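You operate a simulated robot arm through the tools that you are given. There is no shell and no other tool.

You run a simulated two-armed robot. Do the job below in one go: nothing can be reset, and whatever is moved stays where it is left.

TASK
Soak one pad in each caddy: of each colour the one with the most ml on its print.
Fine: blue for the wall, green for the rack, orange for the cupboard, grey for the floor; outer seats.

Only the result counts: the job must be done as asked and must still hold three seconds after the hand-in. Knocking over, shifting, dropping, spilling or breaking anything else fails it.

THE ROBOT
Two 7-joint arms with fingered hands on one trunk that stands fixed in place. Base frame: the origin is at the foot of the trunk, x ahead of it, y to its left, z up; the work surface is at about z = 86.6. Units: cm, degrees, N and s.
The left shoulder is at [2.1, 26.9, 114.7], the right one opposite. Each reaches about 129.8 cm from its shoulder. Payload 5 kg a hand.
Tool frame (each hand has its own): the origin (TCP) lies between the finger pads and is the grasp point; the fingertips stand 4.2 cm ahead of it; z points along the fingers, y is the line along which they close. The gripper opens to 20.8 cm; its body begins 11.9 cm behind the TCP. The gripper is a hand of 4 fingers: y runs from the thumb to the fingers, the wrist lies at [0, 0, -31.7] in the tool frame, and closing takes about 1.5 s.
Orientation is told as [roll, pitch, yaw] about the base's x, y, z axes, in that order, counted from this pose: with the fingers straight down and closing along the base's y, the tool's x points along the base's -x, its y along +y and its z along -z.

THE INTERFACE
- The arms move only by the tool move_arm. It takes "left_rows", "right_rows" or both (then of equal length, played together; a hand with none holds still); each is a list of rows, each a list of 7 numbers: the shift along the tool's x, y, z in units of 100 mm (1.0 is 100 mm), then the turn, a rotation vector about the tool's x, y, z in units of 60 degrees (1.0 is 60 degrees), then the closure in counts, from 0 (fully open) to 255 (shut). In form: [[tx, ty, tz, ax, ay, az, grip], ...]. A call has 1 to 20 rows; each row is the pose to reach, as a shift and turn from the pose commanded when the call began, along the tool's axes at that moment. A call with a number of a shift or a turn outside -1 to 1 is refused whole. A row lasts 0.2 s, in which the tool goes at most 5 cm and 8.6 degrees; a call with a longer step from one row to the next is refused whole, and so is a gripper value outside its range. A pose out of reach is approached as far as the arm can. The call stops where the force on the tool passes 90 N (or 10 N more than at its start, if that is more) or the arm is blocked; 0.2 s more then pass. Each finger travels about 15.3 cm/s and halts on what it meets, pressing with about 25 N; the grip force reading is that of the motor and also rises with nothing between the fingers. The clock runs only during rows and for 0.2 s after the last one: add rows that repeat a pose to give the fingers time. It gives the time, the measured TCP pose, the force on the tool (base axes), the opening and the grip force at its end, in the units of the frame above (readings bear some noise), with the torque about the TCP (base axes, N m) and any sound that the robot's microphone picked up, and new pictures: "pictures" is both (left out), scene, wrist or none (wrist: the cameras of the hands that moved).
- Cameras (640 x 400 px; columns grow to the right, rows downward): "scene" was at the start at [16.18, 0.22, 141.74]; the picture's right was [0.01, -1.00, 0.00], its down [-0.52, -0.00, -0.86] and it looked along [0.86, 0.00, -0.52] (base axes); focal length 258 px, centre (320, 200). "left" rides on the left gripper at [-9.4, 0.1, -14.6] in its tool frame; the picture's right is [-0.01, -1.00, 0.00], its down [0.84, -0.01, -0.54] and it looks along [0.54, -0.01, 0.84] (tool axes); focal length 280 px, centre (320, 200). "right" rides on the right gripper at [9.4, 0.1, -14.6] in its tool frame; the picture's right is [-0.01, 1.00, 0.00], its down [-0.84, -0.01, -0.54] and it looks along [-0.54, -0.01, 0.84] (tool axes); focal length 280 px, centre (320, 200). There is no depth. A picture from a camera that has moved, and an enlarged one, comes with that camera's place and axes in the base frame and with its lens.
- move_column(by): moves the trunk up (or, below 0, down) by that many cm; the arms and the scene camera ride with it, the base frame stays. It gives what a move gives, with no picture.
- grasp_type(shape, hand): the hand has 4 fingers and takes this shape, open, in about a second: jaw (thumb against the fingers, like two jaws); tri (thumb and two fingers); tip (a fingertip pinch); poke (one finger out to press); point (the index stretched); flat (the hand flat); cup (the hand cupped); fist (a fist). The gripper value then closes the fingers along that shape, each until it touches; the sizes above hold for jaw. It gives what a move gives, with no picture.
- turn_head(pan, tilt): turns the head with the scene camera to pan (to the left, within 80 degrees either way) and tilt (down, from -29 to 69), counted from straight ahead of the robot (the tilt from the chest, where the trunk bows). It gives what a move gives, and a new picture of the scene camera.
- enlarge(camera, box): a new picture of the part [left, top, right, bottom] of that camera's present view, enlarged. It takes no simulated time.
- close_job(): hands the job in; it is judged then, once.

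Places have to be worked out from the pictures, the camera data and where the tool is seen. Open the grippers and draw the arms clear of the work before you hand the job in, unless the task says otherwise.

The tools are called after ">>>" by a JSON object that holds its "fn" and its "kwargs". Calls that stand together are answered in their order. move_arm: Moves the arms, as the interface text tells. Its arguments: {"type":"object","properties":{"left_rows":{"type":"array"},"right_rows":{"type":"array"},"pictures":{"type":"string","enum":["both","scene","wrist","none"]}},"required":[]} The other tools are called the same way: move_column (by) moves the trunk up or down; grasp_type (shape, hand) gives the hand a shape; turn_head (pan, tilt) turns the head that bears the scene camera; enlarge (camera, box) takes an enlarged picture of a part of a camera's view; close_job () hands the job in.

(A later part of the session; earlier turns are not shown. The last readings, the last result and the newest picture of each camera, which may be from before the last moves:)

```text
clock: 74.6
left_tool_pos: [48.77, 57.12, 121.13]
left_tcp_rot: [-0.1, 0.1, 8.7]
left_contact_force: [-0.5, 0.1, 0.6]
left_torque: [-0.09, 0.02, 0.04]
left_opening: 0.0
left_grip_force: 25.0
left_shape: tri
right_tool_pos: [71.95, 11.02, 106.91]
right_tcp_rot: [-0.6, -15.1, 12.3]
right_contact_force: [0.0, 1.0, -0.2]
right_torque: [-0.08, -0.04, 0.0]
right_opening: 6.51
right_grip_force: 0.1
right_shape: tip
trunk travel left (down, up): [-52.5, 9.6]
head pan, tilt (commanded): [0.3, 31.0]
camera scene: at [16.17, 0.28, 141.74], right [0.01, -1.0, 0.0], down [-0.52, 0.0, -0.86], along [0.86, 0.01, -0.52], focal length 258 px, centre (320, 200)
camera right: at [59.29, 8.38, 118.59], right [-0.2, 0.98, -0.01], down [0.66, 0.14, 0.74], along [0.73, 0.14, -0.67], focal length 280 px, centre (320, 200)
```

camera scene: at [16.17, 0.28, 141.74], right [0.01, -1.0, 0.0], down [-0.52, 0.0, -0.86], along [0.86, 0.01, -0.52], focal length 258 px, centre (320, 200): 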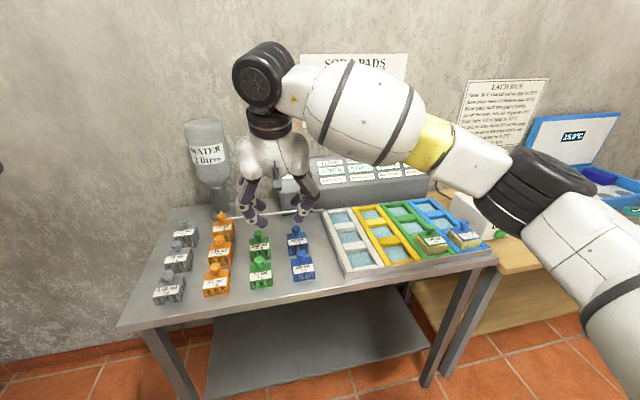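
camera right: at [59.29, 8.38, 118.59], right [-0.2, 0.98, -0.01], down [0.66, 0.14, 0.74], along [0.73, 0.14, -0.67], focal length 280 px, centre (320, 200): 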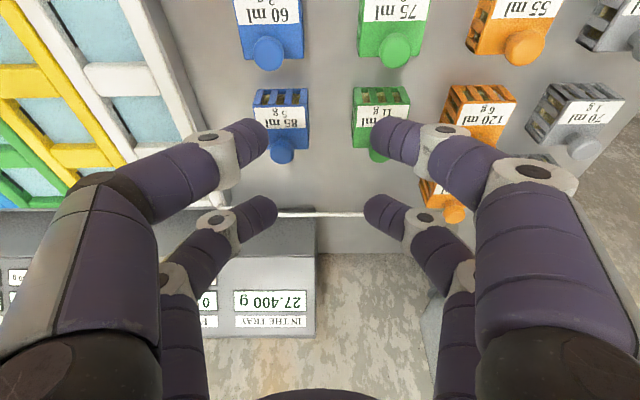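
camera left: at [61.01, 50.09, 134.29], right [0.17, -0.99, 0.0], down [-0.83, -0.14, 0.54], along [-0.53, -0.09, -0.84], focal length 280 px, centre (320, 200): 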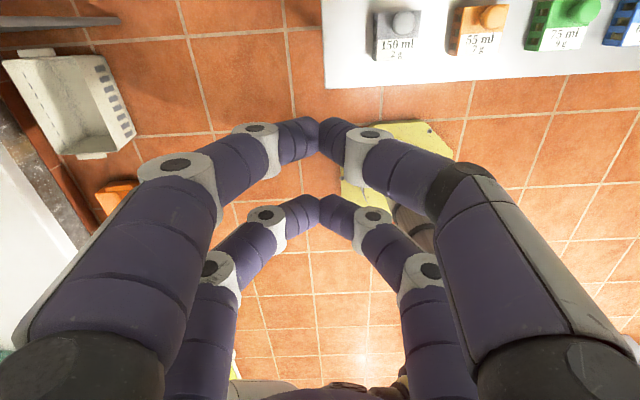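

On course. Two more steps to hover over orange 120 ml.

>>> {"fn": "move_arm", "kwargs": {"right_rows": [[-0.03, 0.17, 0.005, 0, 0, 0, 175], [-0.065, 0.345, 0.01, 0, 0, 0, 175], [-0.1, 0.52, 0.014, 0, 0, 0, 175], [-0.13, 0.69, 0.019, 0, 0, 0, 175], [-0.164, 0.865, 0.024, 0, 0, 0, 175]], "pictures": "none"}}

>>> {"fn": "move_arm", "kwargs": {"right_rows": [[-0.03, 0.17, 0.005, 0, 0, 0, 175], [-0.065, 0.345, 0.01, 0, 0, 0, 175], [-0.1, 0.52, 0.014, 0, 0, 0, 175], [-0.13, 0.69, 0.019, 0, 0, 0, 175], [-0.164, 0.86, 0.024, 0, 0, 0, 175]], "pictures": "both"}}

>>> {"fn": "enlarge", "kwargs": {"camera": "right", "box": [220, 20, 420, 220]}}

```text
clock: 75.8
left_tool_pos: [48.77, 57.21, 121.02]
left_tcp_rot: [-0.1, 0.0, 8.6]
left_contact_force: [0.3, 0.8, -0.2]
left_torque: [-0.07, -0.05, 0.01]
left_opening: 0.02
left_grip_force: 24.9
left_shape: tri
right_tool_pos: [71.61, 19.54, 107.04]
right_tcp_rot: [-0.7, -15.2, 12.4]
right_contact_force: [0.5, 0.5, -0.7]
right_torque: [-0.07, -0.03, -0.02]
right_opening: 6.47
right_grip_force: 0.0
right_shape: tip
trunk travel left (down, up): [-52.5, 9.6]
head pan, tilt (commanded): [0.3, 31.0]
```

```text
clock: 77.0
left_tool_pos: [48.92, 57.05, 121.08]
left_tcp_rot: [0.0, 0.1, 8.6]
left_contact_force: [-0.4, -0.7, 0.1]
left_torque: [0.11, 0.15, 0.0]
left_opening: 0.03
left_grip_force: 25.2
left_shape: tri
right_tool_pos: [72.69, 26.87, 107.14]
right_tcp_rot: [-0.4, -15.0, 11.2]
right_contact_force: [0.6, -0.2, 0.1]
right_torque: [0.1, 0.1, 0.01]
right_opening: 6.51
right_grip_force: 0.1
right_shape: tip
trunk travel left (down, up): [-52.5, 9.6]
head pan, tilt (commanded): [0.3, 31.0]
camera scene: at [16.27, 0.12, 141.72], right [0.01, -1.0, 0.0], down [-0.52, 0.0, -0.86], along [0.86, 0.0, -0.52], focal length 258 px, centre (320, 200)
camera right: at [60.12, 24.55, 118.88], right [-0.18, 0.98, 0.0], down [0.66, 0.12, 0.74], along [0.73, 0.13, -0.67], focal length 280 px, centre (320, 200)
```

scene: 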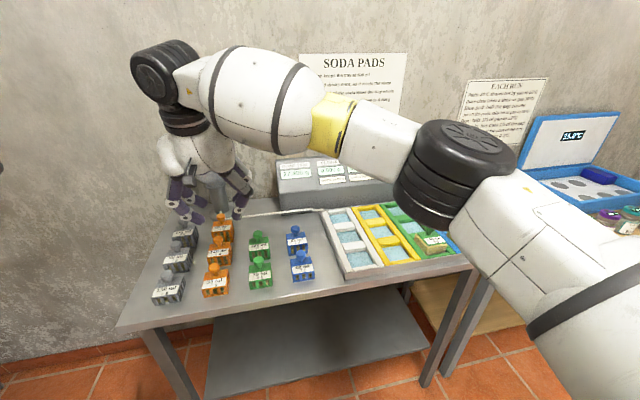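
right: 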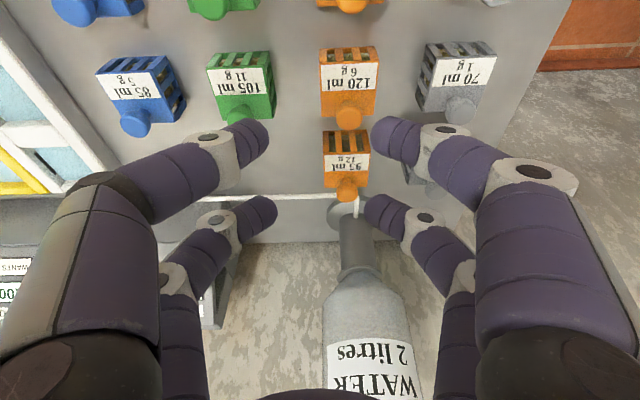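

```text
2.00 times, centred on (320, 120) of right
camera zoom: at [60.12, 24.55, 118.88], right [-0.18, 0.98, 0.0], down [0.66, 0.12, 0.74], along [0.73, 0.13, -0.67], focal length 561 px, centre (320, 360)
```

zoom: 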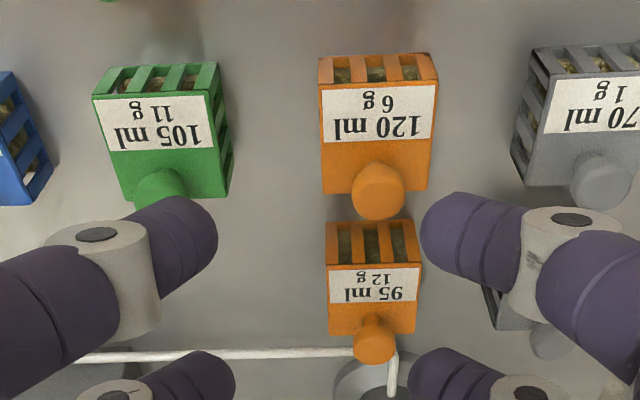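

The right arm is at a joint limit here: it settled 2 cm short with a slight strain on the trunk. I'll use the left arm for orange and grey, and first bring the right hand back to its own side at the same height.

>>> {"fn": "move_arm", "kwargs": {"right_rows": [[0.02, -0.1, -0.006, 0, 0, 0, 175], [0.04, -0.3, -0.012, 0, 0, 0, 175], [0.06, -0.5, -0.018, 0, 0, 0, 175], [0.08, -0.7, -0.024, 0, 0, 0, 175], [0.1, -0.9, -0.03, 0, 0, 0, 175]], "pictures": "none"}}

>>> {"fn": "move_arm", "kwargs": {"right_rows": [[0.02, -0.18, -0.006, 0, 0, 0, 175], [0.04, -0.36, -0.012, 0, 0, 0, 175], [0.06, -0.54, -0.018, 0, 0, 0, 175], [0.08, -0.72, -0.024, 0, 0, 0, 175], [0.1, -0.9, -0.03, 0, 0, 0, 175]], "pictures": "none"}}

>>> {"fn": "move_arm", "kwargs": {"right_rows": [[0.04, -0.18, -0.01, 0, 0, 0, 175], [0.08, -0.36, -0.02, 0, 0, 0, 175], [0.12, -0.54, -0.03, 0, 0, 0, 175], [0.16, -0.72, -0.04, 0, 0, 0, 175], [0.2, -0.9, -0.05, 0, 0, 0, 175]], "pictures": "none"}}

>>> {"fn": "move_arm", "kwargs": {"right_rows": [[0.1, -0.18, -0.04, 0, 0, 0, 175], [0.2, -0.36, -0.08, 0, 0, 0, 175], [0.3, -0.54, -0.12, 0, 0, 0, 175], [0.4, -0.72, -0.16, 0, 0, 0, 175], [0.5, -0.9, -0.2, 0, 0, 0, 175]], "pictures": "none"}}

>>> {"fn": "move_arm", "kwargs": {"right_rows": [[0.12, -0.18, -0.06, 0, 0, 0, 175], [0.24, -0.36, -0.12, 0, 0, 0, 175], [0.36, -0.54, -0.18, 0, 0, 0, 175], [0.48, -0.72, -0.24, 0, 0, 0, 175], [0.6, -0.9, -0.3, 0, 0, 0, 175]], "pictures": "both"}}

```text
clock: 78.2
left_tool_pos: [48.85, 56.98, 121.2]
left_tcp_rot: [0.0, 0.0, 8.7]
left_contact_force: [0.1, 0.4, 0.0]
left_torque: [0.05, 0.01, -0.04]
left_opening: 0.0
left_grip_force: 25.2
left_shape: tri
right_tool_pos: [72.52, 19.17, 107.07]
right_tcp_rot: [-0.7, -15.1, 12.4]
right_contact_force: [0.0, -0.1, -0.2]
right_torque: [-0.04, -0.05, 0.01]
right_opening: 6.52
right_grip_force: 0.0
right_shape: tip
trunk travel left (down, up): [-52.5, 9.6]
head pan, tilt (commanded): [0.3, 31.0]
```

```text
clock: 79.4
left_tool_pos: [48.73, 57.0, 121.23]
left_tcp_rot: [0.1, 0.0, 8.7]
left_contact_force: [0.6, -0.1, 0.4]
left_torque: [0.06, 0.04, -0.02]
left_opening: 0.0
left_grip_force: 24.9
left_shape: tri
right_tool_pos: [73.2, 10.06, 107.34]
right_tcp_rot: [-0.7, -15.1, 12.4]
right_contact_force: [-0.6, -0.9, 0.1]
right_torque: [0.03, 0.0, -0.02]
right_opening: 6.52
right_grip_force: 0.1
right_shape: tip
trunk travel left (down, up): [-52.5, 9.6]
head pan, tilt (commanded): [0.3, 31.0]
```

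```text
clock: 80.6
left_tool_pos: [48.86, 56.96, 121.28]
left_tcp_rot: [0.0, 0.0, 8.7]
left_contact_force: [-0.1, -0.3, 0.4]
left_torque: [0.06, 0.06, 0.0]
left_opening: 0.0
left_grip_force: 25.2
left_shape: tri
right_tool_pos: [73.26, 0.89, 107.61]
right_tcp_rot: [-0.7, -15.1, 12.4]
right_contact_force: [0.0, -0.4, -0.6]
right_torque: [0.08, 0.0, 0.01]
right_opening: 6.52
right_grip_force: 0.1
right_shape: tip
trunk travel left (down, up): [-52.5, 9.6]
head pan, tilt (commanded): [0.3, 31.0]
```

```text
clock: 81.8
left_tool_pos: [48.82, 57.01, 121.17]
left_tcp_rot: [0.0, 0.0, 8.7]
left_contact_force: [0.2, -0.2, 0.2]
left_torque: [0.08, -0.03, 0.0]
left_opening: 0.0
left_grip_force: 25.4
left_shape: tri
right_tool_pos: [69.68, -8.95, 108.26]
right_tcp_rot: [-0.7, -15.2, 12.4]
right_contact_force: [-0.8, -0.4, -0.2]
right_torque: [0.04, 0.0, 0.03]
right_opening: 6.52
right_grip_force: 0.1
right_shape: tip
trunk travel left (down, up): [-52.5, 9.6]
head pan, tilt (commanded): [0.3, 31.0]
```

```text
clock: 83.0
left_tool_pos: [48.77, 57.03, 121.25]
left_tcp_rot: [0.0, -0.1, 8.7]
left_contact_force: [0.4, 0.1, 1.2]
left_torque: [0.07, 0.03, 0.01]
left_opening: 0.0
left_grip_force: 24.9
left_shape: tri
right_tool_pos: [65.37, -19.15, 109.64]
right_tcp_rot: [-0.6, -15.0, 12.2]
right_contact_force: [-0.4, -1.3, -0.9]
right_torque: [0.1, 0.03, 0.0]
right_opening: 6.54
right_grip_force: 0.0
right_shape: tip
trunk travel left (down, up): [-52.5, 9.6]
head pan, tilt (commanded): [0.3, 31.0]
camera scene: at [16.18, 0.15, 141.75], right [0.01, -1.0, 0.0], down [-0.52, 0.0, -0.86], along [0.86, 0.01, -0.52], focal length 258 px, centre (320, 200)
camera right: at [52.68, -21.71, 121.37], right [-0.2, 0.98, -0.01], down [0.66, 0.14, 0.74], along [0.73, 0.14, -0.67], focal length 280 px, centre (320, 200)
```

scene: 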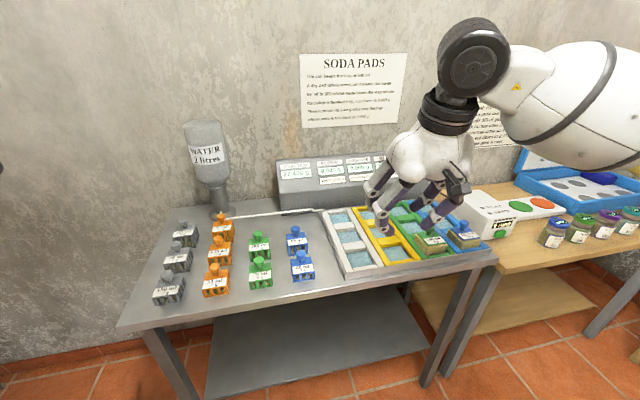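
right: 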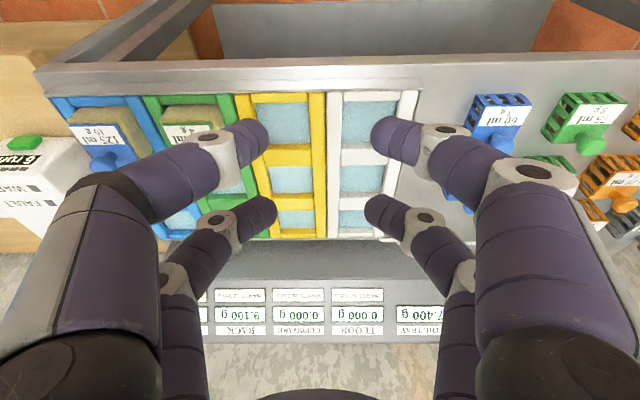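

I'll continue parking the right arm back and to the right, clear of the left arm's workspace.

>>> {"fn": "move_arm", "kwargs": {"right_rows": [[0.12, -0.18, -0.08, 0, 0, 0, 175], [0.24, -0.36, -0.16, 0, 0, 0, 175], [0.36, -0.54, -0.24, 0, 0, 0, 175], [0.48, -0.72, -0.32, 0, 0, 0, 175], [0.6, -0.9, -0.4, 0, 0, 0, 175]], "pictures": "none"}}

>>> {"fn": "move_arm", "kwargs": {"right_rows": [[0.12, -0.18, -0.08, 0, 0, 0, 175], [0.24, -0.36, -0.16, 0, 0, 0, 175], [0.36, -0.54, -0.24, 0, 0, 0, 175], [0.48, -0.72, -0.32, 0, 0, 0, 175], [0.6, -0.9, -0.4, 0, 0, 0, 175]], "pictures": "none"}}

>>> {"fn": "move_arm", "kwargs": {"right_rows": [[0.12, -0.18, -0.08, 0, 0, 0, 175], [0.24, -0.36, -0.16, 0, 0, 0, 175], [0.36, -0.54, -0.24, 0, 0, 0, 175], [0.48, -0.72, -0.32, 0, 0, 0, 175], [0.6, -0.9, -0.4, 0, 0, 0, 175]], "pictures": "both"}}

>>> {"fn": "grasp_type", "kwargs": {"hand": "left", "shape": "tip"}}

```text
clock: 84.2
left_tool_pos: [48.86, 56.92, 121.21]
left_tcp_rot: [0.0, 0.0, 8.8]
left_contact_force: [0.2, -1.9, 0.0]
left_torque: [0.11, 0.0, -0.01]
left_opening: 0.0
left_grip_force: 25.2
left_shape: tri
right_tool_pos: [60.55, -29.5, 112.08]
right_tcp_rot: [-0.7, -15.1, 12.3]
right_contact_force: [0.0, -0.5, -0.2]
right_torque: [0.08, 0.0, 0.03]
right_opening: 6.53
right_grip_force: 0.2
right_shape: tip
trunk travel left (down, up): [-52.5, 9.6]
head pan, tilt (commanded): [0.3, 31.0]
```

```text
clock: 85.4
left_tool_pos: [48.88, 57.0, 121.26]
left_tcp_rot: [0.0, 0.0, 8.7]
left_contact_force: [-0.4, -0.8, 0.3]
left_torque: [0.06, -0.03, 0.0]
left_opening: 0.01
left_grip_force: 24.7
left_shape: tri
right_tool_pos: [55.76, -39.68, 114.45]
right_tcp_rot: [-0.6, -15.1, 12.4]
right_contact_force: [0.0, -1.1, -0.3]
right_torque: [0.08, 0.01, 0.0]
right_opening: 6.53
right_grip_force: 0.1
right_shape: tip
trunk travel left (down, up): [-52.5, 9.6]
head pan, tilt (commanded): [0.3, 31.0]
```

```text
clock: 86.6
left_tool_pos: [48.85, 57.1, 121.22]
left_tcp_rot: [0.1, 0.0, 8.8]
left_contact_force: [-0.7, -0.6, 1.4]
left_torque: [0.03, -0.03, 0.01]
left_opening: 0.0
left_grip_force: 25.0
left_shape: tri
right_tool_pos: [50.99, -49.91, 116.88]
right_tcp_rot: [-0.7, -15.1, 12.4]
right_contact_force: [0.1, -0.8, -0.3]
right_torque: [0.0, 0.02, -0.01]
right_opening: 6.52
right_grip_force: 0.0
right_shape: tip
trunk travel left (down, up): [-52.5, 9.6]
head pan, tilt (commanded): [0.3, 31.0]
camera scene: at [16.15, 0.16, 141.75], right [0.01, -1.0, 0.0], down [-0.52, 0.0, -0.86], along [0.86, 0.01, -0.52], focal length 258 px, centre (320, 200)
camera right: at [38.26, -52.45, 128.57], right [-0.2, 0.98, -0.01], down [0.66, 0.14, 0.74], along [0.73, 0.14, -0.67], focal length 280 px, centre (320, 200)
```

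scene: 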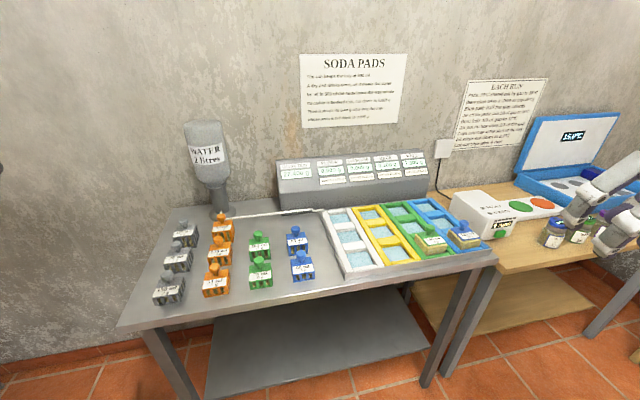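
right: 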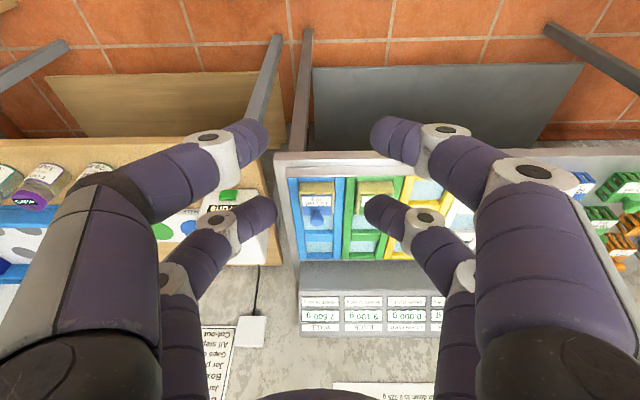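

```text
clock: 87.5
left_tool_pos: [48.88, 57.17, 121.14]
left_tcp_rot: [-0.2, 0.1, 8.7]
left_contact_force: [0.9, 1.1, 0.7]
left_torque: [-0.02, 0.03, 0.02]
left_opening: 20.8
left_grip_force: 0.1
left_shape: tip
right_tool_pos: [50.93, -49.9, 116.73]
right_tcp_rot: [-0.8, -15.1, 12.4]
right_contact_force: [0.7, 0.8, 0.7]
right_torque: [-0.02, 0.01, 0.02]
right_opening: 6.52
right_grip_force: 0.1
right_shape: tip
trunk travel left (down, up): [-52.5, 9.6]
head pan, tilt (commanded): [0.3, 31.0]
```

The scene is now unobstructed. I'll take sharp close-ups of orange 120, grey 150 and the remaining seats for accurate positions.

>>> {"fn": "enlarge", "kwargs": {"camera": "scene", "box": [190, 205, 250, 245]}}

>>> {"fn": "enlarge", "kwargs": {"camera": "scene", "box": [145, 260, 205, 310]}}

>>> {"fn": "enlarge", "kwargs": {"camera": "scene", "box": [320, 200, 430, 285]}}

>>> {"fn": "enlarge", "kwargs": {"camera": "scene", "box": [400, 210, 500, 275]}}

```text
10.00 times, centred on (220, 225) of scene
camera zoom: at [16.19, 0.23, 141.74], right [0.01, -1.0, 0.0], down [-0.52, 0.0, -0.86], along [0.86, 0.0, -0.52], focal length 2582 px, centre (1320, -50)
```

zoom: 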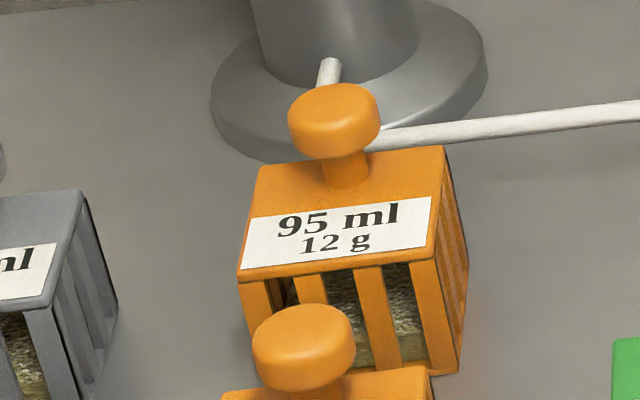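

```text
8.00 times, centred on (175, 285) of scene
camera zoom: at [16.19, 0.23, 141.74], right [0.01, -1.0, 0.0], down [-0.52, 0.0, -0.86], along [0.86, 0.0, -0.52], focal length 2066 px, centre (1480, -480)
```

zoom: 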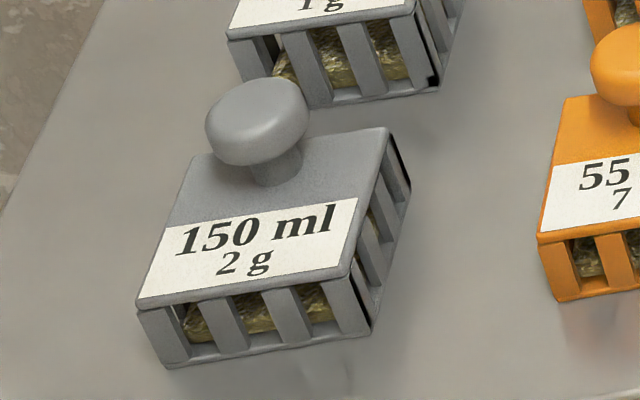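

```text
4.71 times, centred on (375, 242) of scene
camera zoom: at [16.19, 0.23, 141.74], right [0.01, -1.0, 0.0], down [-0.52, 0.0, -0.86], along [0.86, 0.0, -0.52], focal length 1215 px, centre (61, 0)
```

zoom: 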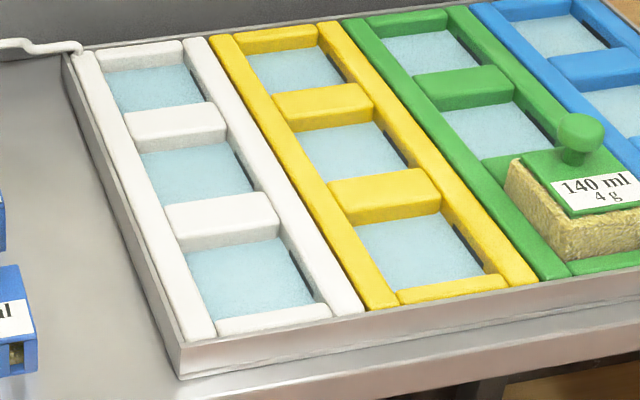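

```text
6.15 times, centred on (450, 242) of scene
camera zoom: at [16.19, 0.23, 141.74], right [0.01, -1.0, 0.0], down [-0.52, 0.0, -0.86], along [0.86, 0.0, -0.52], focal length 1589 px, centre (-480, -62)
```

zoom: 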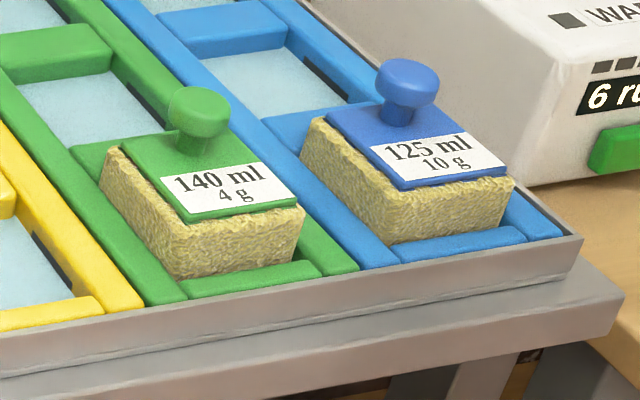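

Measurements: grey 150 ml's knob is near (61, 38.3), and orange 120's near (75, 30.2) — these look about 1 cm lower than the far-row pads, which I'll verify up close. I'll do grey first with the left hand: bring it over, with the same 12.5° yaw and 15° lean.

>>> {"fn": "move_arm", "kwargs": {"left_rows": [[-0.04, -0.16, 0.05, 0, 0, 0, 175], [-0.09, -0.33, 0.1, 0, 0, 0, 175], [-0.14, -0.5, 0.15, 0, 0, 0, 175], [-0.19, -0.67, 0.2, 0, 0, 0, 175], [-0.24, -0.84, 0.25, 0, 0, 0, 175], [-0.28, -0.98, 0.3, 0, 0, 0, 175]], "pictures": "none"}}

>>> {"fn": "move_arm", "kwargs": {"left_rows": [[-0.04, -0.16, 0.08, -0.001, -0.042, -0.01, 175], [-0.09, -0.33, 0.16, -0.003, -0.084, -0.02, 175], [-0.13, -0.5, 0.24, -0.004, -0.125, -0.031, 175], [-0.18, -0.67, 0.32, -0.005, -0.167, -0.041, 175], [-0.23, -0.84, 0.4, -0.007, -0.21, -0.052, 175], [-0.27, -0.98, 0.45, -0.008, -0.25, -0.062, 175]], "pictures": "both"}}

```text
clock: 88.9
left_tool_pos: [53.29, 47.66, 118.29]
left_tcp_rot: [0.0, 0.1, 8.7]
left_contact_force: [0.3, 0.5, 1.1]
left_torque: [-0.02, 0.05, 0.04]
left_opening: 6.56
left_grip_force: 0.1
left_shape: tip
right_tool_pos: [51.05, -49.92, 116.89]
right_tcp_rot: [-0.7, -15.1, 12.4]
right_contact_force: [0.9, 0.2, -0.8]
right_torque: [0.06, 0.03, 0.04]
right_opening: 6.53
right_grip_force: 0.1
right_shape: tip
trunk travel left (down, up): [-52.5, 9.6]
head pan, tilt (commanded): [0.3, 31.0]
```

```text
clock: 90.3
left_tool_pos: [57.23, 38.24, 113.61]
left_tcp_rot: [-0.1, -15.0, 12.5]
left_contact_force: [0.3, 0.2, -0.1]
left_torque: [0.02, 0.02, -0.05]
left_opening: 6.55
left_grip_force: 0.1
left_shape: tip
right_tool_pos: [50.96, -49.89, 116.74]
right_tcp_rot: [-0.8, -15.1, 12.4]
right_contact_force: [0.1, 0.4, 0.6]
right_torque: [0.01, 0.02, -0.02]
right_opening: 6.52
right_grip_force: 0.1
right_shape: tip
trunk travel left (down, up): [-52.5, 9.6]
head pan, tilt (commanded): [0.3, 31.0]
camera scene: at [16.2, 0.2, 141.74], right [0.01, -1.0, 0.0], down [-0.52, 0.0, -0.86], along [0.86, 0.01, -0.52], focal length 258 px, centre (320, 200)
camera left: at [62.24, 39.59, 130.18], right [0.23, -0.97, 0.01], down [-0.93, -0.22, 0.3], along [-0.29, -0.07, -0.95], focal length 280 px, centre (320, 200)
```

scene: 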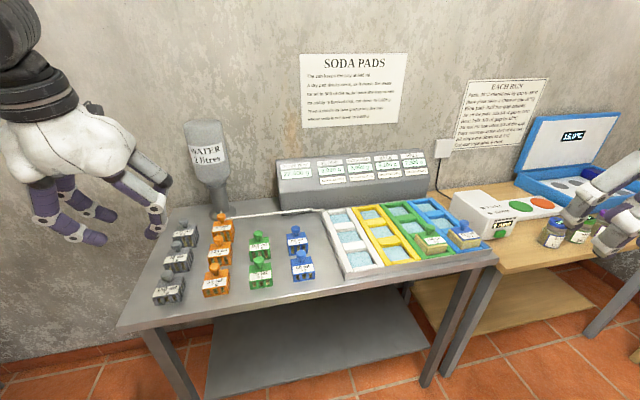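
left: 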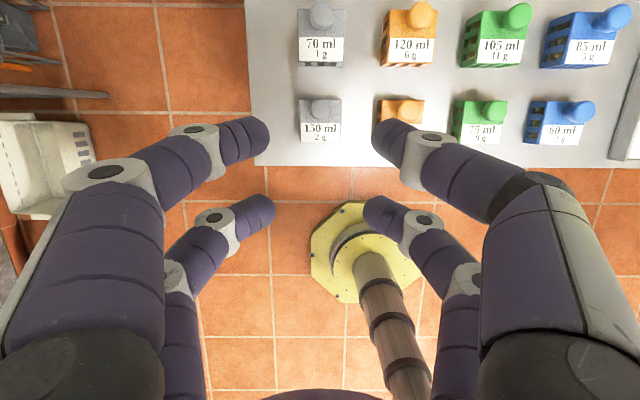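

The left hand leans as intended and the grey 150 ml pad is in view between the fingers. I'll zoom in to measure it.

>>> {"fn": "enlarge", "kwargs": {"camera": "left", "box": [240, 0, 440, 160]}}

>>> {"fn": "enlarge", "kwargs": {"camera": "left", "box": [280, 80, 360, 150]}}

```text
2.50 times, centred on (340, 80) of left
camera zoom: at [62.24, 39.59, 130.18], right [0.23, -0.97, 0.01], down [-0.93, -0.22, 0.3], along [-0.29, -0.07, -0.95], focal length 701 px, centre (270, 500)
```

zoom: 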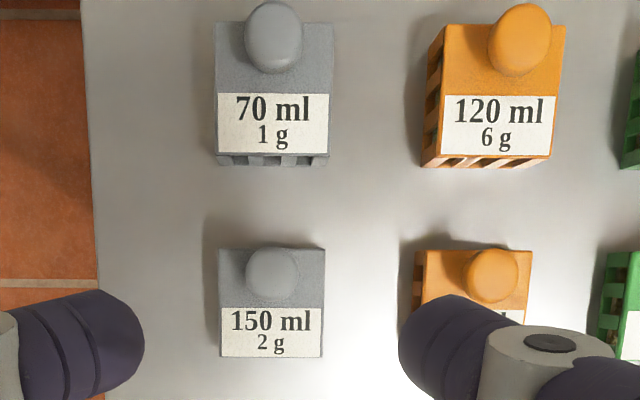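

```text
5.71 times, centred on (320, 115) of left
camera zoom: at [62.24, 39.59, 130.18], right [0.23, -0.97, 0.01], down [-0.93, -0.22, 0.3], along [-0.29, -0.07, -0.95], focal length 1602 px, centre (320, 686)
```

zoom: 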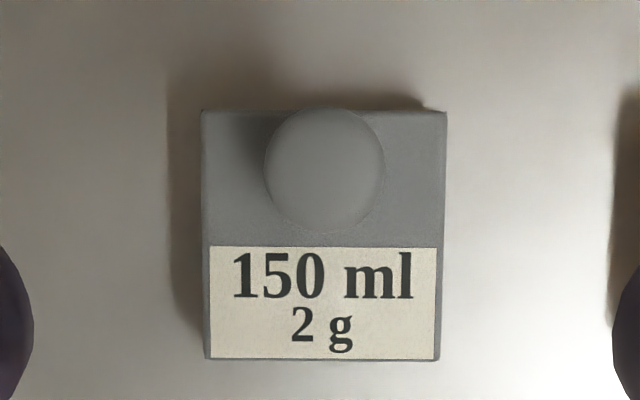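

The straight-down view fixes the grey 150 ml knob at (62.4, 39.3). With the scene ray, its cap is at z ≈ 91.5, so this pad is flatter than the blue and green ones. No lean is needed this close, so I'll bring the hand vertical (more clearance for the near fingers) while lowering to z ≈ 104.

>>> {"fn": "move_arm", "kwargs": {"left_rows": [[0.005, -0.001, 0.15, 0, 0.04, 0, 175], [0.01, -0.003, 0.3, 0, 0.083, 0, 175], [0.015, -0.004, 0.46, 0, 0.125, 0, 175], [0.02, -0.005, 0.63, 0, 0.167, 0, 175], [0.025, -0.007, 0.8, 0, 0.21, 0, 175], [0.029, -0.0085, 0.94, 0, 0.25, 0, 175], [0.029, -0.0085, 0.986, 0, 0.25, 0, 175]], "pictures": "wrist"}}

>>> {"fn": "enlarge", "kwargs": {"camera": "left", "box": [240, 40, 400, 180]}}

```text
clock: 91.9
left_tool_pos: [59.47, 38.76, 104.09]
left_tcp_rot: [-0.1, 0.1, 12.4]
left_contact_force: [0.5, -0.4, -0.5]
left_torque: [-0.02, 0.0, 0.0]
left_opening: 6.57
left_grip_force: 0.1
left_shape: tip
right_tool_pos: [50.95, -49.78, 116.84]
right_tcp_rot: [-0.8, -15.0, 12.4]
right_contact_force: [0.0, -0.4, 0.4]
right_torque: [-0.01, 0.01, -0.03]
right_opening: 6.53
right_grip_force: 0.1
right_shape: tip
trunk travel left (down, up): [-52.5, 9.6]
head pan, tilt (commanded): [0.3, 31.0]
camera left: at [68.47, 41.0, 118.71], right [0.23, -0.97, 0.0], down [-0.82, -0.19, 0.54], along [-0.53, -0.13, -0.84], focal length 280 px, centre (320, 200)
```

left: 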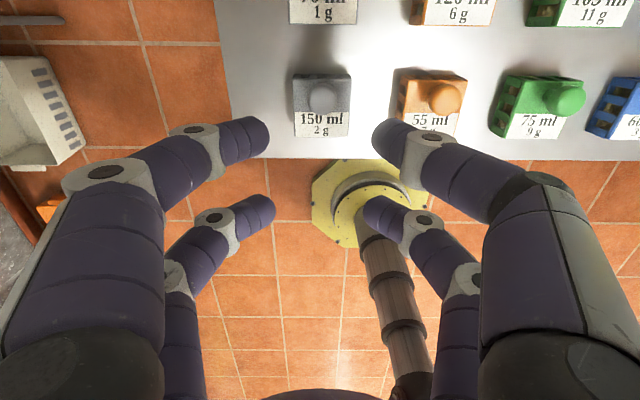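

```text
2.86 times, centred on (320, 110) of left
camera zoom: at [68.47, 41.0, 118.71], right [0.23, -0.97, 0.0], down [-0.82, -0.19, 0.54], along [-0.53, -0.13, -0.84], focal length 801 px, centre (320, 457)
```

zoom: 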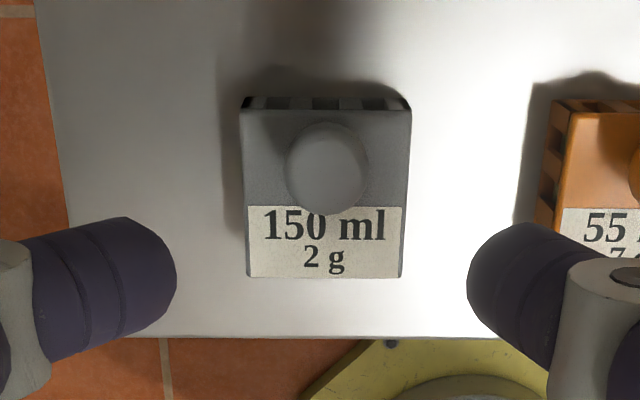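

Consistent: knob at (62.45, 39.35), z ≈ 91.2, centred laterally. I'll lower straight to just above the cap.

>>> {"fn": "move_arm", "kwargs": {"left_rows": [[0, -0.002, 0.14, 0, 0, 0, 175], [0, -0.004, 0.28, 0, 0, 0, 175], [0, -0.006, 0.42, 0, 0, 0, 175], [0, -0.008, 0.56, 0, 0, 0, 175], [0, -0.008, 0.68, 0, 0, 0, 175]], "pictures": "none"}}

>>> {"fn": "enlarge", "kwargs": {"camera": "left", "box": [220, 60, 420, 200]}}

>>> {"fn": "enlarge", "kwargs": {"camera": "scene", "box": [120, 210, 240, 310]}}

```text
clock: 93.1
left_tool_pos: [59.31, 38.59, 97.44]
left_tcp_rot: [-0.1, 0.1, 12.4]
left_contact_force: [-0.3, -1.2, -0.1]
left_torque: [0.01, 0.05, 0.01]
left_opening: 6.54
left_grip_force: 0.0
left_shape: tip
right_tool_pos: [51.03, -49.75, 116.92]
right_tcp_rot: [-0.7, -15.0, 12.4]
right_contact_force: [0.2, 0.3, 0.6]
right_torque: [-0.02, 0.04, 0.04]
right_opening: 6.52
right_grip_force: 0.1
right_shape: tip
trunk travel left (down, up): [-52.5, 9.6]
head pan, tilt (commanded): [0.3, 31.0]
```

```text
2.86 times, centred on (320, 130) of left
camera zoom: at [68.51, 40.85, 112.02], right [0.23, -0.97, 0.0], down [-0.82, -0.19, 0.54], along [-0.52, -0.13, -0.84], focal length 801 px, centre (320, 400)
```

zoom: 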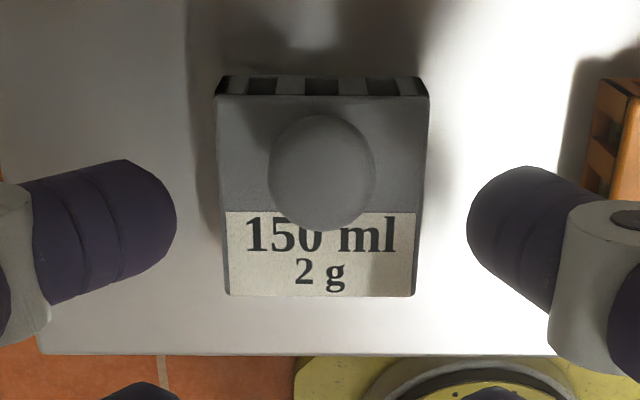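

```text
4.00 times, centred on (180, 260) of scene
camera zoom: at [16.19, 0.24, 141.74], right [0.01, -1.0, 0.0], down [-0.52, 0.0, -0.86], along [0.86, 0.0, -0.52], focal length 1033 px, centre (880, -40)
```

zoom: 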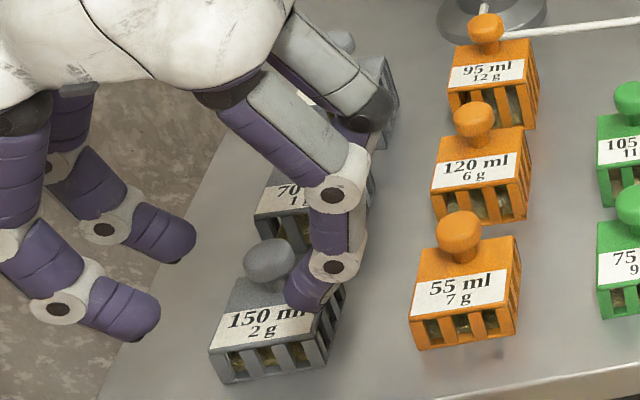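

Aligned within half a millimetre laterally. I'll do the last 3 cm down so the far pair straddles the cap.

>>> {"fn": "move_arm", "kwargs": {"left_rows": [[0, 0, 0.1, 0, 0, 0, 175], [0, 0, 0.2, 0, 0, 0, 175], [0, 0, 0.3, 0, 0, 0, 175], [0, 0, 0.3, 0, 0, 0, 175]], "pictures": "none"}}

>>> {"fn": "enlarge", "kwargs": {"camera": "left", "box": [220, 60, 420, 200]}}

>>> {"fn": "enlarge", "kwargs": {"camera": "scene", "box": [120, 230, 220, 310]}}

```text
clock: 94.1
left_tool_pos: [59.49, 38.57, 94.34]
left_tcp_rot: [-0.1, 0.2, 12.4]
left_contact_force: [0.1, -0.5, 0.0]
left_torque: [0.03, -0.01, 0.02]
left_opening: 6.55
left_grip_force: 0.0
left_shape: tip
right_tool_pos: [50.95, -49.77, 116.78]
right_tcp_rot: [-0.6, -15.1, 12.4]
right_contact_force: [0.4, 0.1, 0.4]
right_torque: [0.02, -0.02, -0.03]
right_opening: 6.53
right_grip_force: 0.0
right_shape: tip
trunk travel left (down, up): [-52.5, 9.6]
head pan, tilt (commanded): [0.3, 31.0]
```

```text
2.86 times, centred on (320, 130) of left
camera zoom: at [68.56, 40.84, 108.92], right [0.23, -0.97, 0.0], down [-0.82, -0.19, 0.54], along [-0.52, -0.12, -0.84], focal length 801 px, centre (320, 400)
```

zoom: 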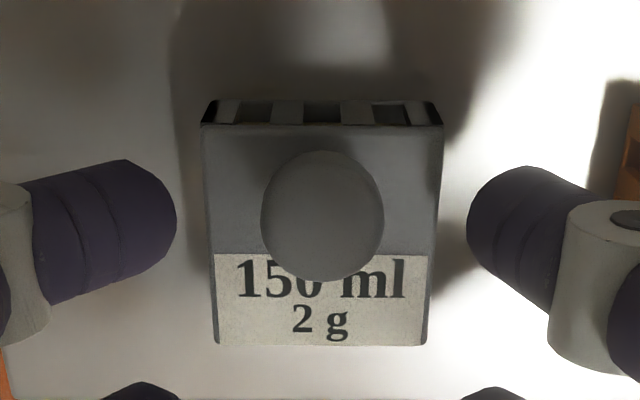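

```text
5.00 times, centred on (170, 270) of scene
camera zoom: at [16.17, 0.21, 141.74], right [0.01, -1.0, 0.0], down [-0.52, 0.0, -0.86], along [0.86, 0.0, -0.52], focal length 1291 px, centre (1070, -150)
```

zoom: 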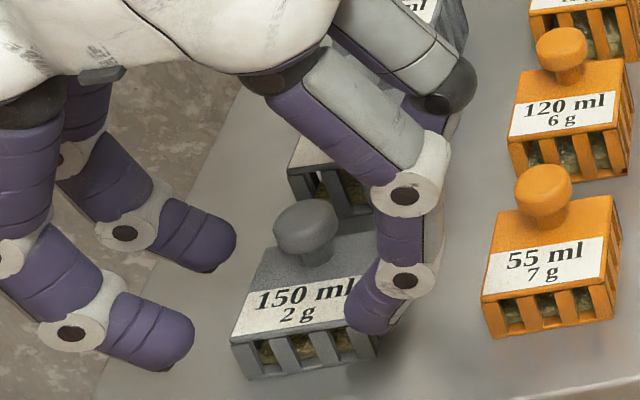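

The cap is level with the far finger pair. I'll close gently and hold.

>>> {"fn": "move_arm", "kwargs": {"left_rows": [[0, 0, 0, 0, 0, 0, 205], [0, 0, 0, 0, 0, 0, 225], [0, 0, 0, 0, 0, 0, 240], [0, 0, 0, 0, 0, 0, 255], [0, 0, 0, 0, 0, 0, 255], [0, 0, 0, 0, 0, 0, 255]], "pictures": "none"}}

>>> {"fn": "enlarge", "kwargs": {"camera": "left", "box": [220, 60, 420, 200]}}

>>> {"fn": "enlarge", "kwargs": {"camera": "scene", "box": [120, 230, 220, 310]}}

```text
clock: 95.5
left_tool_pos: [59.47, 38.64, 94.27]
left_tcp_rot: [0.0, 0.1, 12.4]
left_contact_force: [-0.4, -0.3, 0.2]
left_torque: [0.01, -0.01, 0.01]
left_opening: 0.93
left_grip_force: 24.3
left_shape: tip
right_tool_pos: [50.99, -49.84, 116.83]
right_tcp_rot: [-0.7, -15.1, 12.4]
right_contact_force: [-0.5, 0.0, -0.3]
right_torque: [0.0, -0.01, 0.04]
right_opening: 6.52
right_grip_force: 0.0
right_shape: tip
trunk travel left (down, up): [-52.5, 9.6]
head pan, tilt (commanded): [0.3, 31.0]
```

```text
2.86 times, centred on (320, 130) of left
camera zoom: at [68.56, 40.85, 108.92], right [0.23, -0.97, 0.0], down [-0.82, -0.19, 0.54], along [-0.52, -0.12, -0.84], focal length 801 px, centre (320, 400)
```

zoom: 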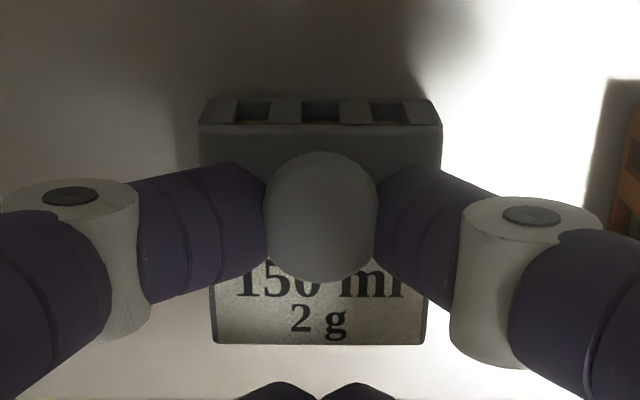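

```text
5.00 times, centred on (170, 270) of scene
camera zoom: at [16.18, 0.22, 141.74], right [0.01, -1.0, 0.0], down [-0.52, 0.0, -0.86], along [0.86, 0.0, -0.52], focal length 1291 px, centre (1070, -150)
```

zoom: 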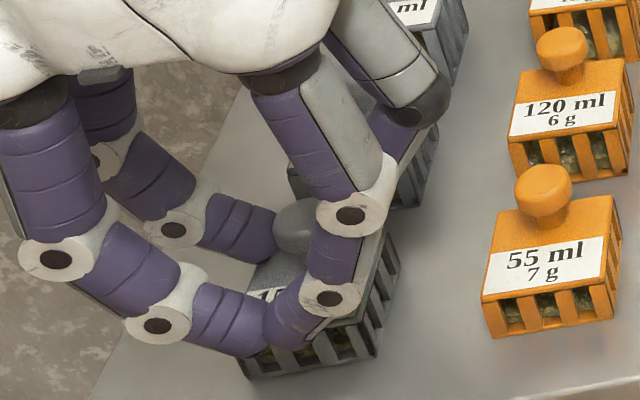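

The far pair holds the cap. I'll lift slowly and check that the pad follows.

>>> {"fn": "move_arm", "kwargs": {"left_rows": [[0, 0, -0.03, 0, 0, 0, 255], [0, 0, -0.08, 0, 0, 0, 255], [0, 0, -0.13, 0, 0, 0, 255], [0, 0, -0.2, 0, 0, 0, 255], [0, 0, -0.2, 0, 0, 0, 255]], "pictures": "none"}}

>>> {"fn": "enlarge", "kwargs": {"camera": "left", "box": [220, 60, 420, 200]}}

>>> {"fn": "enlarge", "kwargs": {"camera": "scene", "box": [120, 230, 220, 310]}}

```text
clock: 96.7
left_tool_pos: [59.48, 38.67, 96.33]
left_tcp_rot: [-0.1, 0.1, 12.4]
left_contact_force: [0.8, 0.1, -0.6]
left_torque: [-0.02, 0.01, 0.0]
left_opening: 0.91
left_grip_force: 25.1
left_shape: tip
right_tool_pos: [50.99, -49.85, 116.88]
right_tcp_rot: [-0.6, -15.2, 12.4]
right_contact_force: [0.2, -1.1, -0.7]
right_torque: [0.0, 0.0, -0.01]
right_opening: 6.51
right_grip_force: 0.1
right_shape: tip
trunk travel left (down, up): [-52.5, 9.6]
head pan, tilt (commanded): [0.3, 31.0]
```

```text
2.86 times, centred on (320, 130) of left
camera zoom: at [68.6, 40.92, 110.95], right [0.23, -0.97, 0.0], down [-0.82, -0.19, 0.54], along [-0.52, -0.12, -0.84], focal length 801 px, centre (320, 400)
```

zoom: 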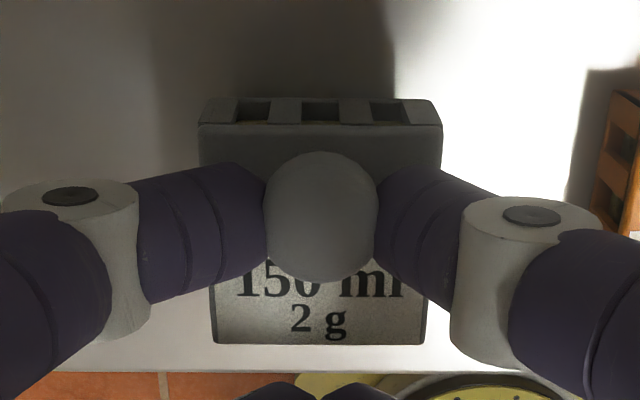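

```text
5.00 times, centred on (170, 270) of scene
camera zoom: at [16.18, 0.23, 141.74], right [0.01, -1.0, 0.0], down [-0.52, 0.0, -0.86], along [0.86, 0.0, -0.52], focal length 1291 px, centre (1070, -150)
```

zoom: 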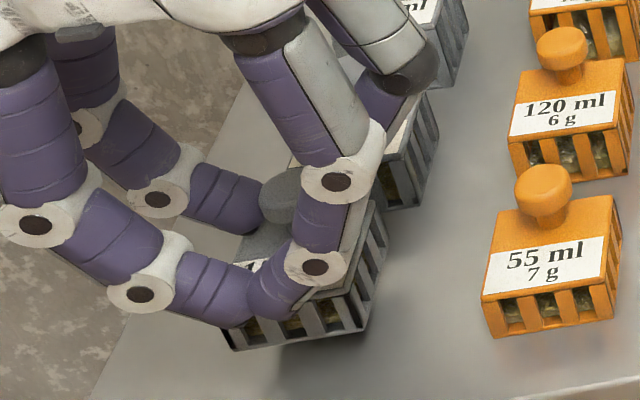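

The grey pad is up with no change in the grip. I'll lift it to carrying height and take it sideways toward the white (floor) caddy.

>>> {"fn": "move_arm", "kwargs": {"left_rows": [[0, 0, -0.08, 0, 0, 0, 255], [0, 0, -0.2, 0, 0, 0, 255], [0, 0, -0.33, 0, 0, 0, 255], [0, 0, -0.46, 0, 0, 0, 255], [0, 0, -0.59, 0, 0, 0, 255], [0, 0, -0.72, 0, 0, 0, 255], [0, 0, -0.83, 0, 0, 0, 255], [0, 0, -0.88, 0, 0, 0, 255]], "pictures": "none"}}

>>> {"fn": "move_arm", "kwargs": {"left_rows": [[0, -0.05, 0, 0, 0, 0, 255], [0, -0.17, 0, 0, 0, 0, 255], [-0.001, -0.34, 0, 0, 0, 0, 255], [-0.002, -0.51, 0, 0, 0, 0, 255], [-0.003, -0.68, 0, 0, 0, 0, 255], [-0.005, -0.855, 0, 0, 0, 0, 255]], "pictures": "both"}}

```text
clock: 98.5
left_tool_pos: [59.42, 38.77, 105.13]
left_tcp_rot: [-0.2, 0.1, 12.4]
left_contact_force: [0.8, 0.1, -0.9]
left_torque: [0.0, 0.0, 0.02]
left_opening: 0.9
left_grip_force: 25.5
left_shape: tip
right_tool_pos: [50.92, -49.88, 116.83]
right_tcp_rot: [-0.7, -15.1, 12.4]
right_contact_force: [-1.1, 0.4, -0.8]
right_torque: [-0.02, -0.01, 0.02]
right_opening: 6.51
right_grip_force: 0.0
right_shape: tip
trunk travel left (down, up): [-52.5, 9.6]
head pan, tilt (commanded): [0.3, 31.0]
```

```text
clock: 99.9
left_tool_pos: [61.37, 30.37, 105.17]
left_tcp_rot: [-0.1, -0.1, 12.5]
left_contact_force: [0.1, -1.1, -1.0]
left_torque: [0.03, 0.03, 0.02]
left_opening: 0.89
left_grip_force: 24.9
left_shape: tip
right_tool_pos: [50.98, -49.86, 116.81]
right_tcp_rot: [-0.7, -15.3, 12.4]
right_contact_force: [0.1, 0.5, 0.5]
right_torque: [0.04, 0.01, 0.01]
right_opening: 6.48
right_grip_force: 0.0
right_shape: tip
trunk travel left (down, up): [-52.5, 9.6]
head pan, tilt (commanded): [0.3, 31.0]
camera scene: at [16.18, 0.18, 141.74], right [0.01, -1.0, 0.0], down [-0.52, 0.0, -0.86], along [0.86, 0.01, -0.52], focal length 258 px, centre (320, 200)
camera left: at [70.49, 32.62, 119.83], right [0.23, -0.97, 0.0], down [-0.82, -0.19, 0.54], along [-0.52, -0.13, -0.84], focal length 280 px, centre (320, 200)
```

scene: 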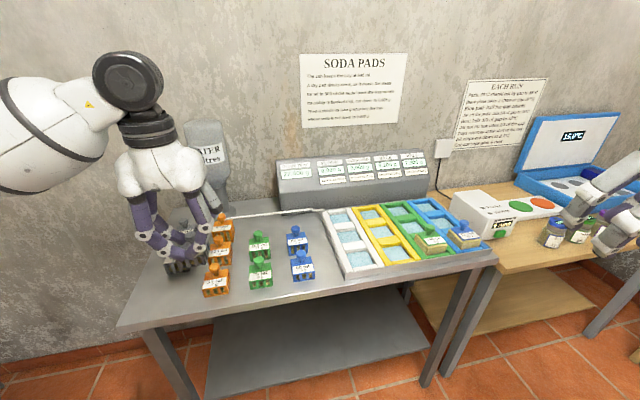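
left: 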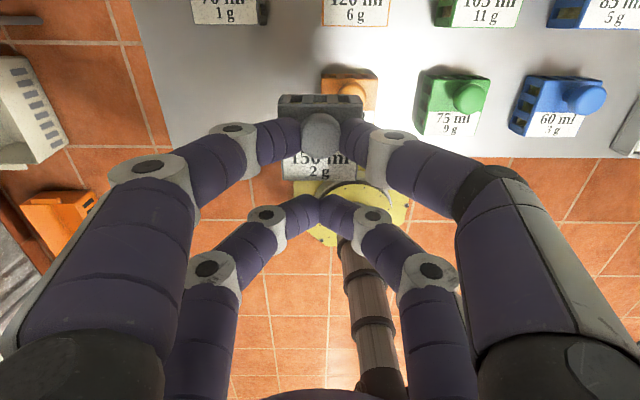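

Steady. I'll continue sideways above the front-row pads toward the white caddy.

>>> {"fn": "move_arm", "kwargs": {"left_rows": [[0, -0.05, 0, 0, 0, 0, 255], [0, -0.17, 0, 0, 0, 0, 255], [-0.001, -0.34, 0, 0, 0, 0, 255], [-0.002, -0.51, 0, 0, 0, 0, 255], [-0.003, -0.68, 0, 0, 0, 0, 255], [-0.005, -0.855, 0, 0, 0, 0, 255]], "pictures": "none"}}

>>> {"fn": "move_arm", "kwargs": {"left_rows": [[0, -0.05, 0, 0, 0, 0, 255], [0, -0.17, 0, 0, 0, 0, 255], [-0.001, -0.34, 0, 0, 0, 0, 255], [-0.002, -0.51, 0, 0, 0, 0, 255], [-0.003, -0.68, 0, 0, 0, 0, 255], [-0.005, -0.855, 0, 0, 0, 0, 255]], "pictures": "none"}}

>>> {"fn": "move_arm", "kwargs": {"left_rows": [[0, -0.05, 0, 0, 0, 0, 255], [0, -0.17, 0, 0, 0, 0, 255], [-0.001, -0.34, 0, 0, 0, 0, 255], [-0.002, -0.51, 0, 0, 0, 0, 255], [-0.003, -0.68, 0, 0, 0, 0, 255], [-0.005, -0.855, 0, 0, 0, 0, 255]], "pictures": "both"}}

```text
clock: 101.3
left_tool_pos: [63.21, 22.03, 105.21]
left_tcp_rot: [-0.1, 0.1, 12.4]
left_contact_force: [-0.8, 0.6, -1.2]
left_torque: [0.07, 0.01, 0.0]
left_opening: 0.91
left_grip_force: 25.2
left_shape: tip
right_tool_pos: [50.9, -49.89, 116.81]
right_tcp_rot: [-0.7, -15.1, 12.4]
right_contact_force: [0.6, 0.3, 0.3]
right_torque: [0.05, -0.03, 0.01]
right_opening: 6.54
right_grip_force: 0.0
right_shape: tip
trunk travel left (down, up): [-52.5, 9.6]
head pan, tilt (commanded): [0.3, 31.0]
```

```text
clock: 102.7
left_tool_pos: [64.95, 13.7, 105.09]
left_tcp_rot: [-0.1, 0.1, 12.5]
left_contact_force: [-1.3, -1.7, -0.5]
left_torque: [0.03, 0.02, 0.0]
left_opening: 0.91
left_grip_force: 25.0
left_shape: tip
right_tool_pos: [50.9, -49.81, 116.85]
right_tcp_rot: [-0.7, -15.1, 12.3]
right_contact_force: [0.4, -0.7, -0.1]
right_torque: [0.03, 0.03, 0.01]
right_opening: 6.53
right_grip_force: 0.1
right_shape: tip
trunk travel left (down, up): [-52.5, 9.6]
head pan, tilt (commanded): [0.3, 31.0]
```

```text
clock: 104.1
left_tool_pos: [66.98, 5.4, 105.39]
left_tcp_rot: [-0.1, -0.1, 12.4]
left_contact_force: [0.7, 0.1, 0.4]
left_torque: [0.03, 0.04, -0.01]
left_opening: 0.93
left_grip_force: 25.0
left_shape: tip
right_tool_pos: [50.98, -49.88, 116.84]
right_tcp_rot: [-0.6, -15.1, 12.4]
right_contact_force: [-0.2, -0.7, -0.5]
right_torque: [0.05, -0.01, 0.0]
right_opening: 6.51
right_grip_force: 0.1
right_shape: tip
trunk travel left (down, up): [-52.5, 9.6]
head pan, tilt (commanded): [0.3, 31.0]
camera scene: at [16.18, 0.18, 141.74], right [0.01, -1.0, 0.0], down [-0.52, 0.0, -0.86], along [0.86, 0.0, -0.52], focal length 258 px, centre (320, 200)
camera left: at [76.15, 7.58, 119.92], right [0.23, -0.97, 0.0], down [-0.82, -0.19, 0.54], along [-0.52, -0.12, -0.84], focal length 280 px, centre (320, 200)
```

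scene: 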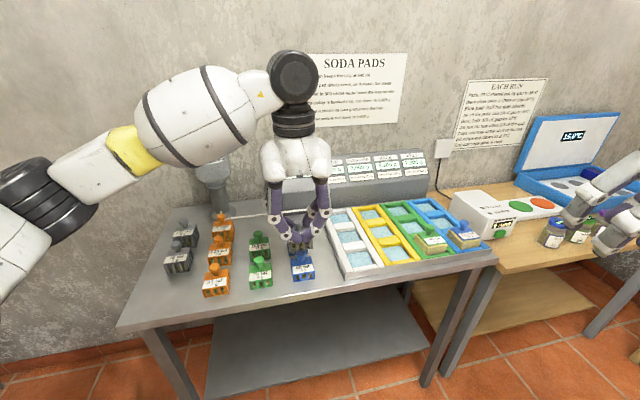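
left: 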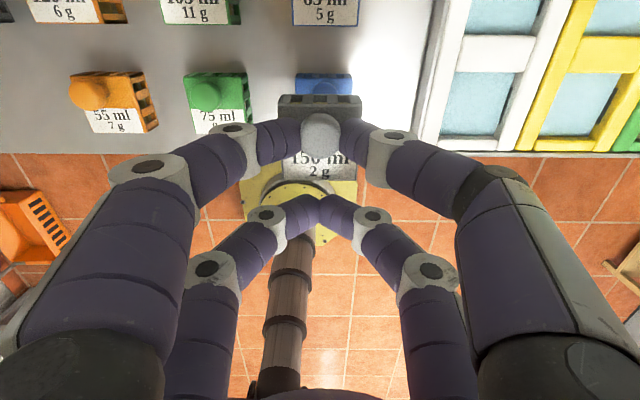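

Over blue 60 ml at a safe height. The white and yellow front seats are in the left camera's view, so I'll zoom to measure them directly.

>>> {"fn": "enlarge", "kwargs": {"camera": "left", "box": [400, 20, 640, 170]}}

```text
2.67 times, centred on (520, 95) of left
camera zoom: at [76.15, 7.58, 119.92], right [0.23, -0.97, 0.0], down [-0.82, -0.19, 0.54], along [-0.52, -0.12, -0.84], focal length 748 px, centre (-213, 480)
```

zoom: 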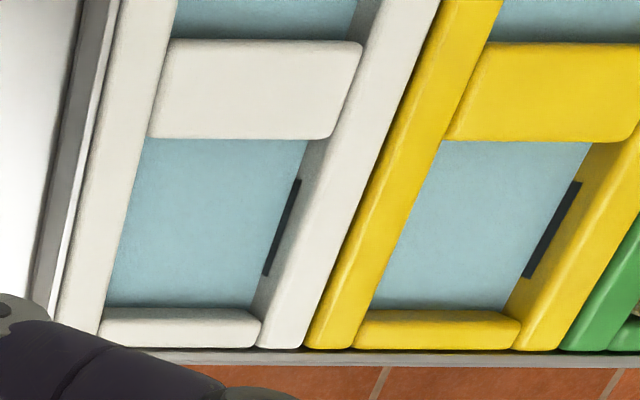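

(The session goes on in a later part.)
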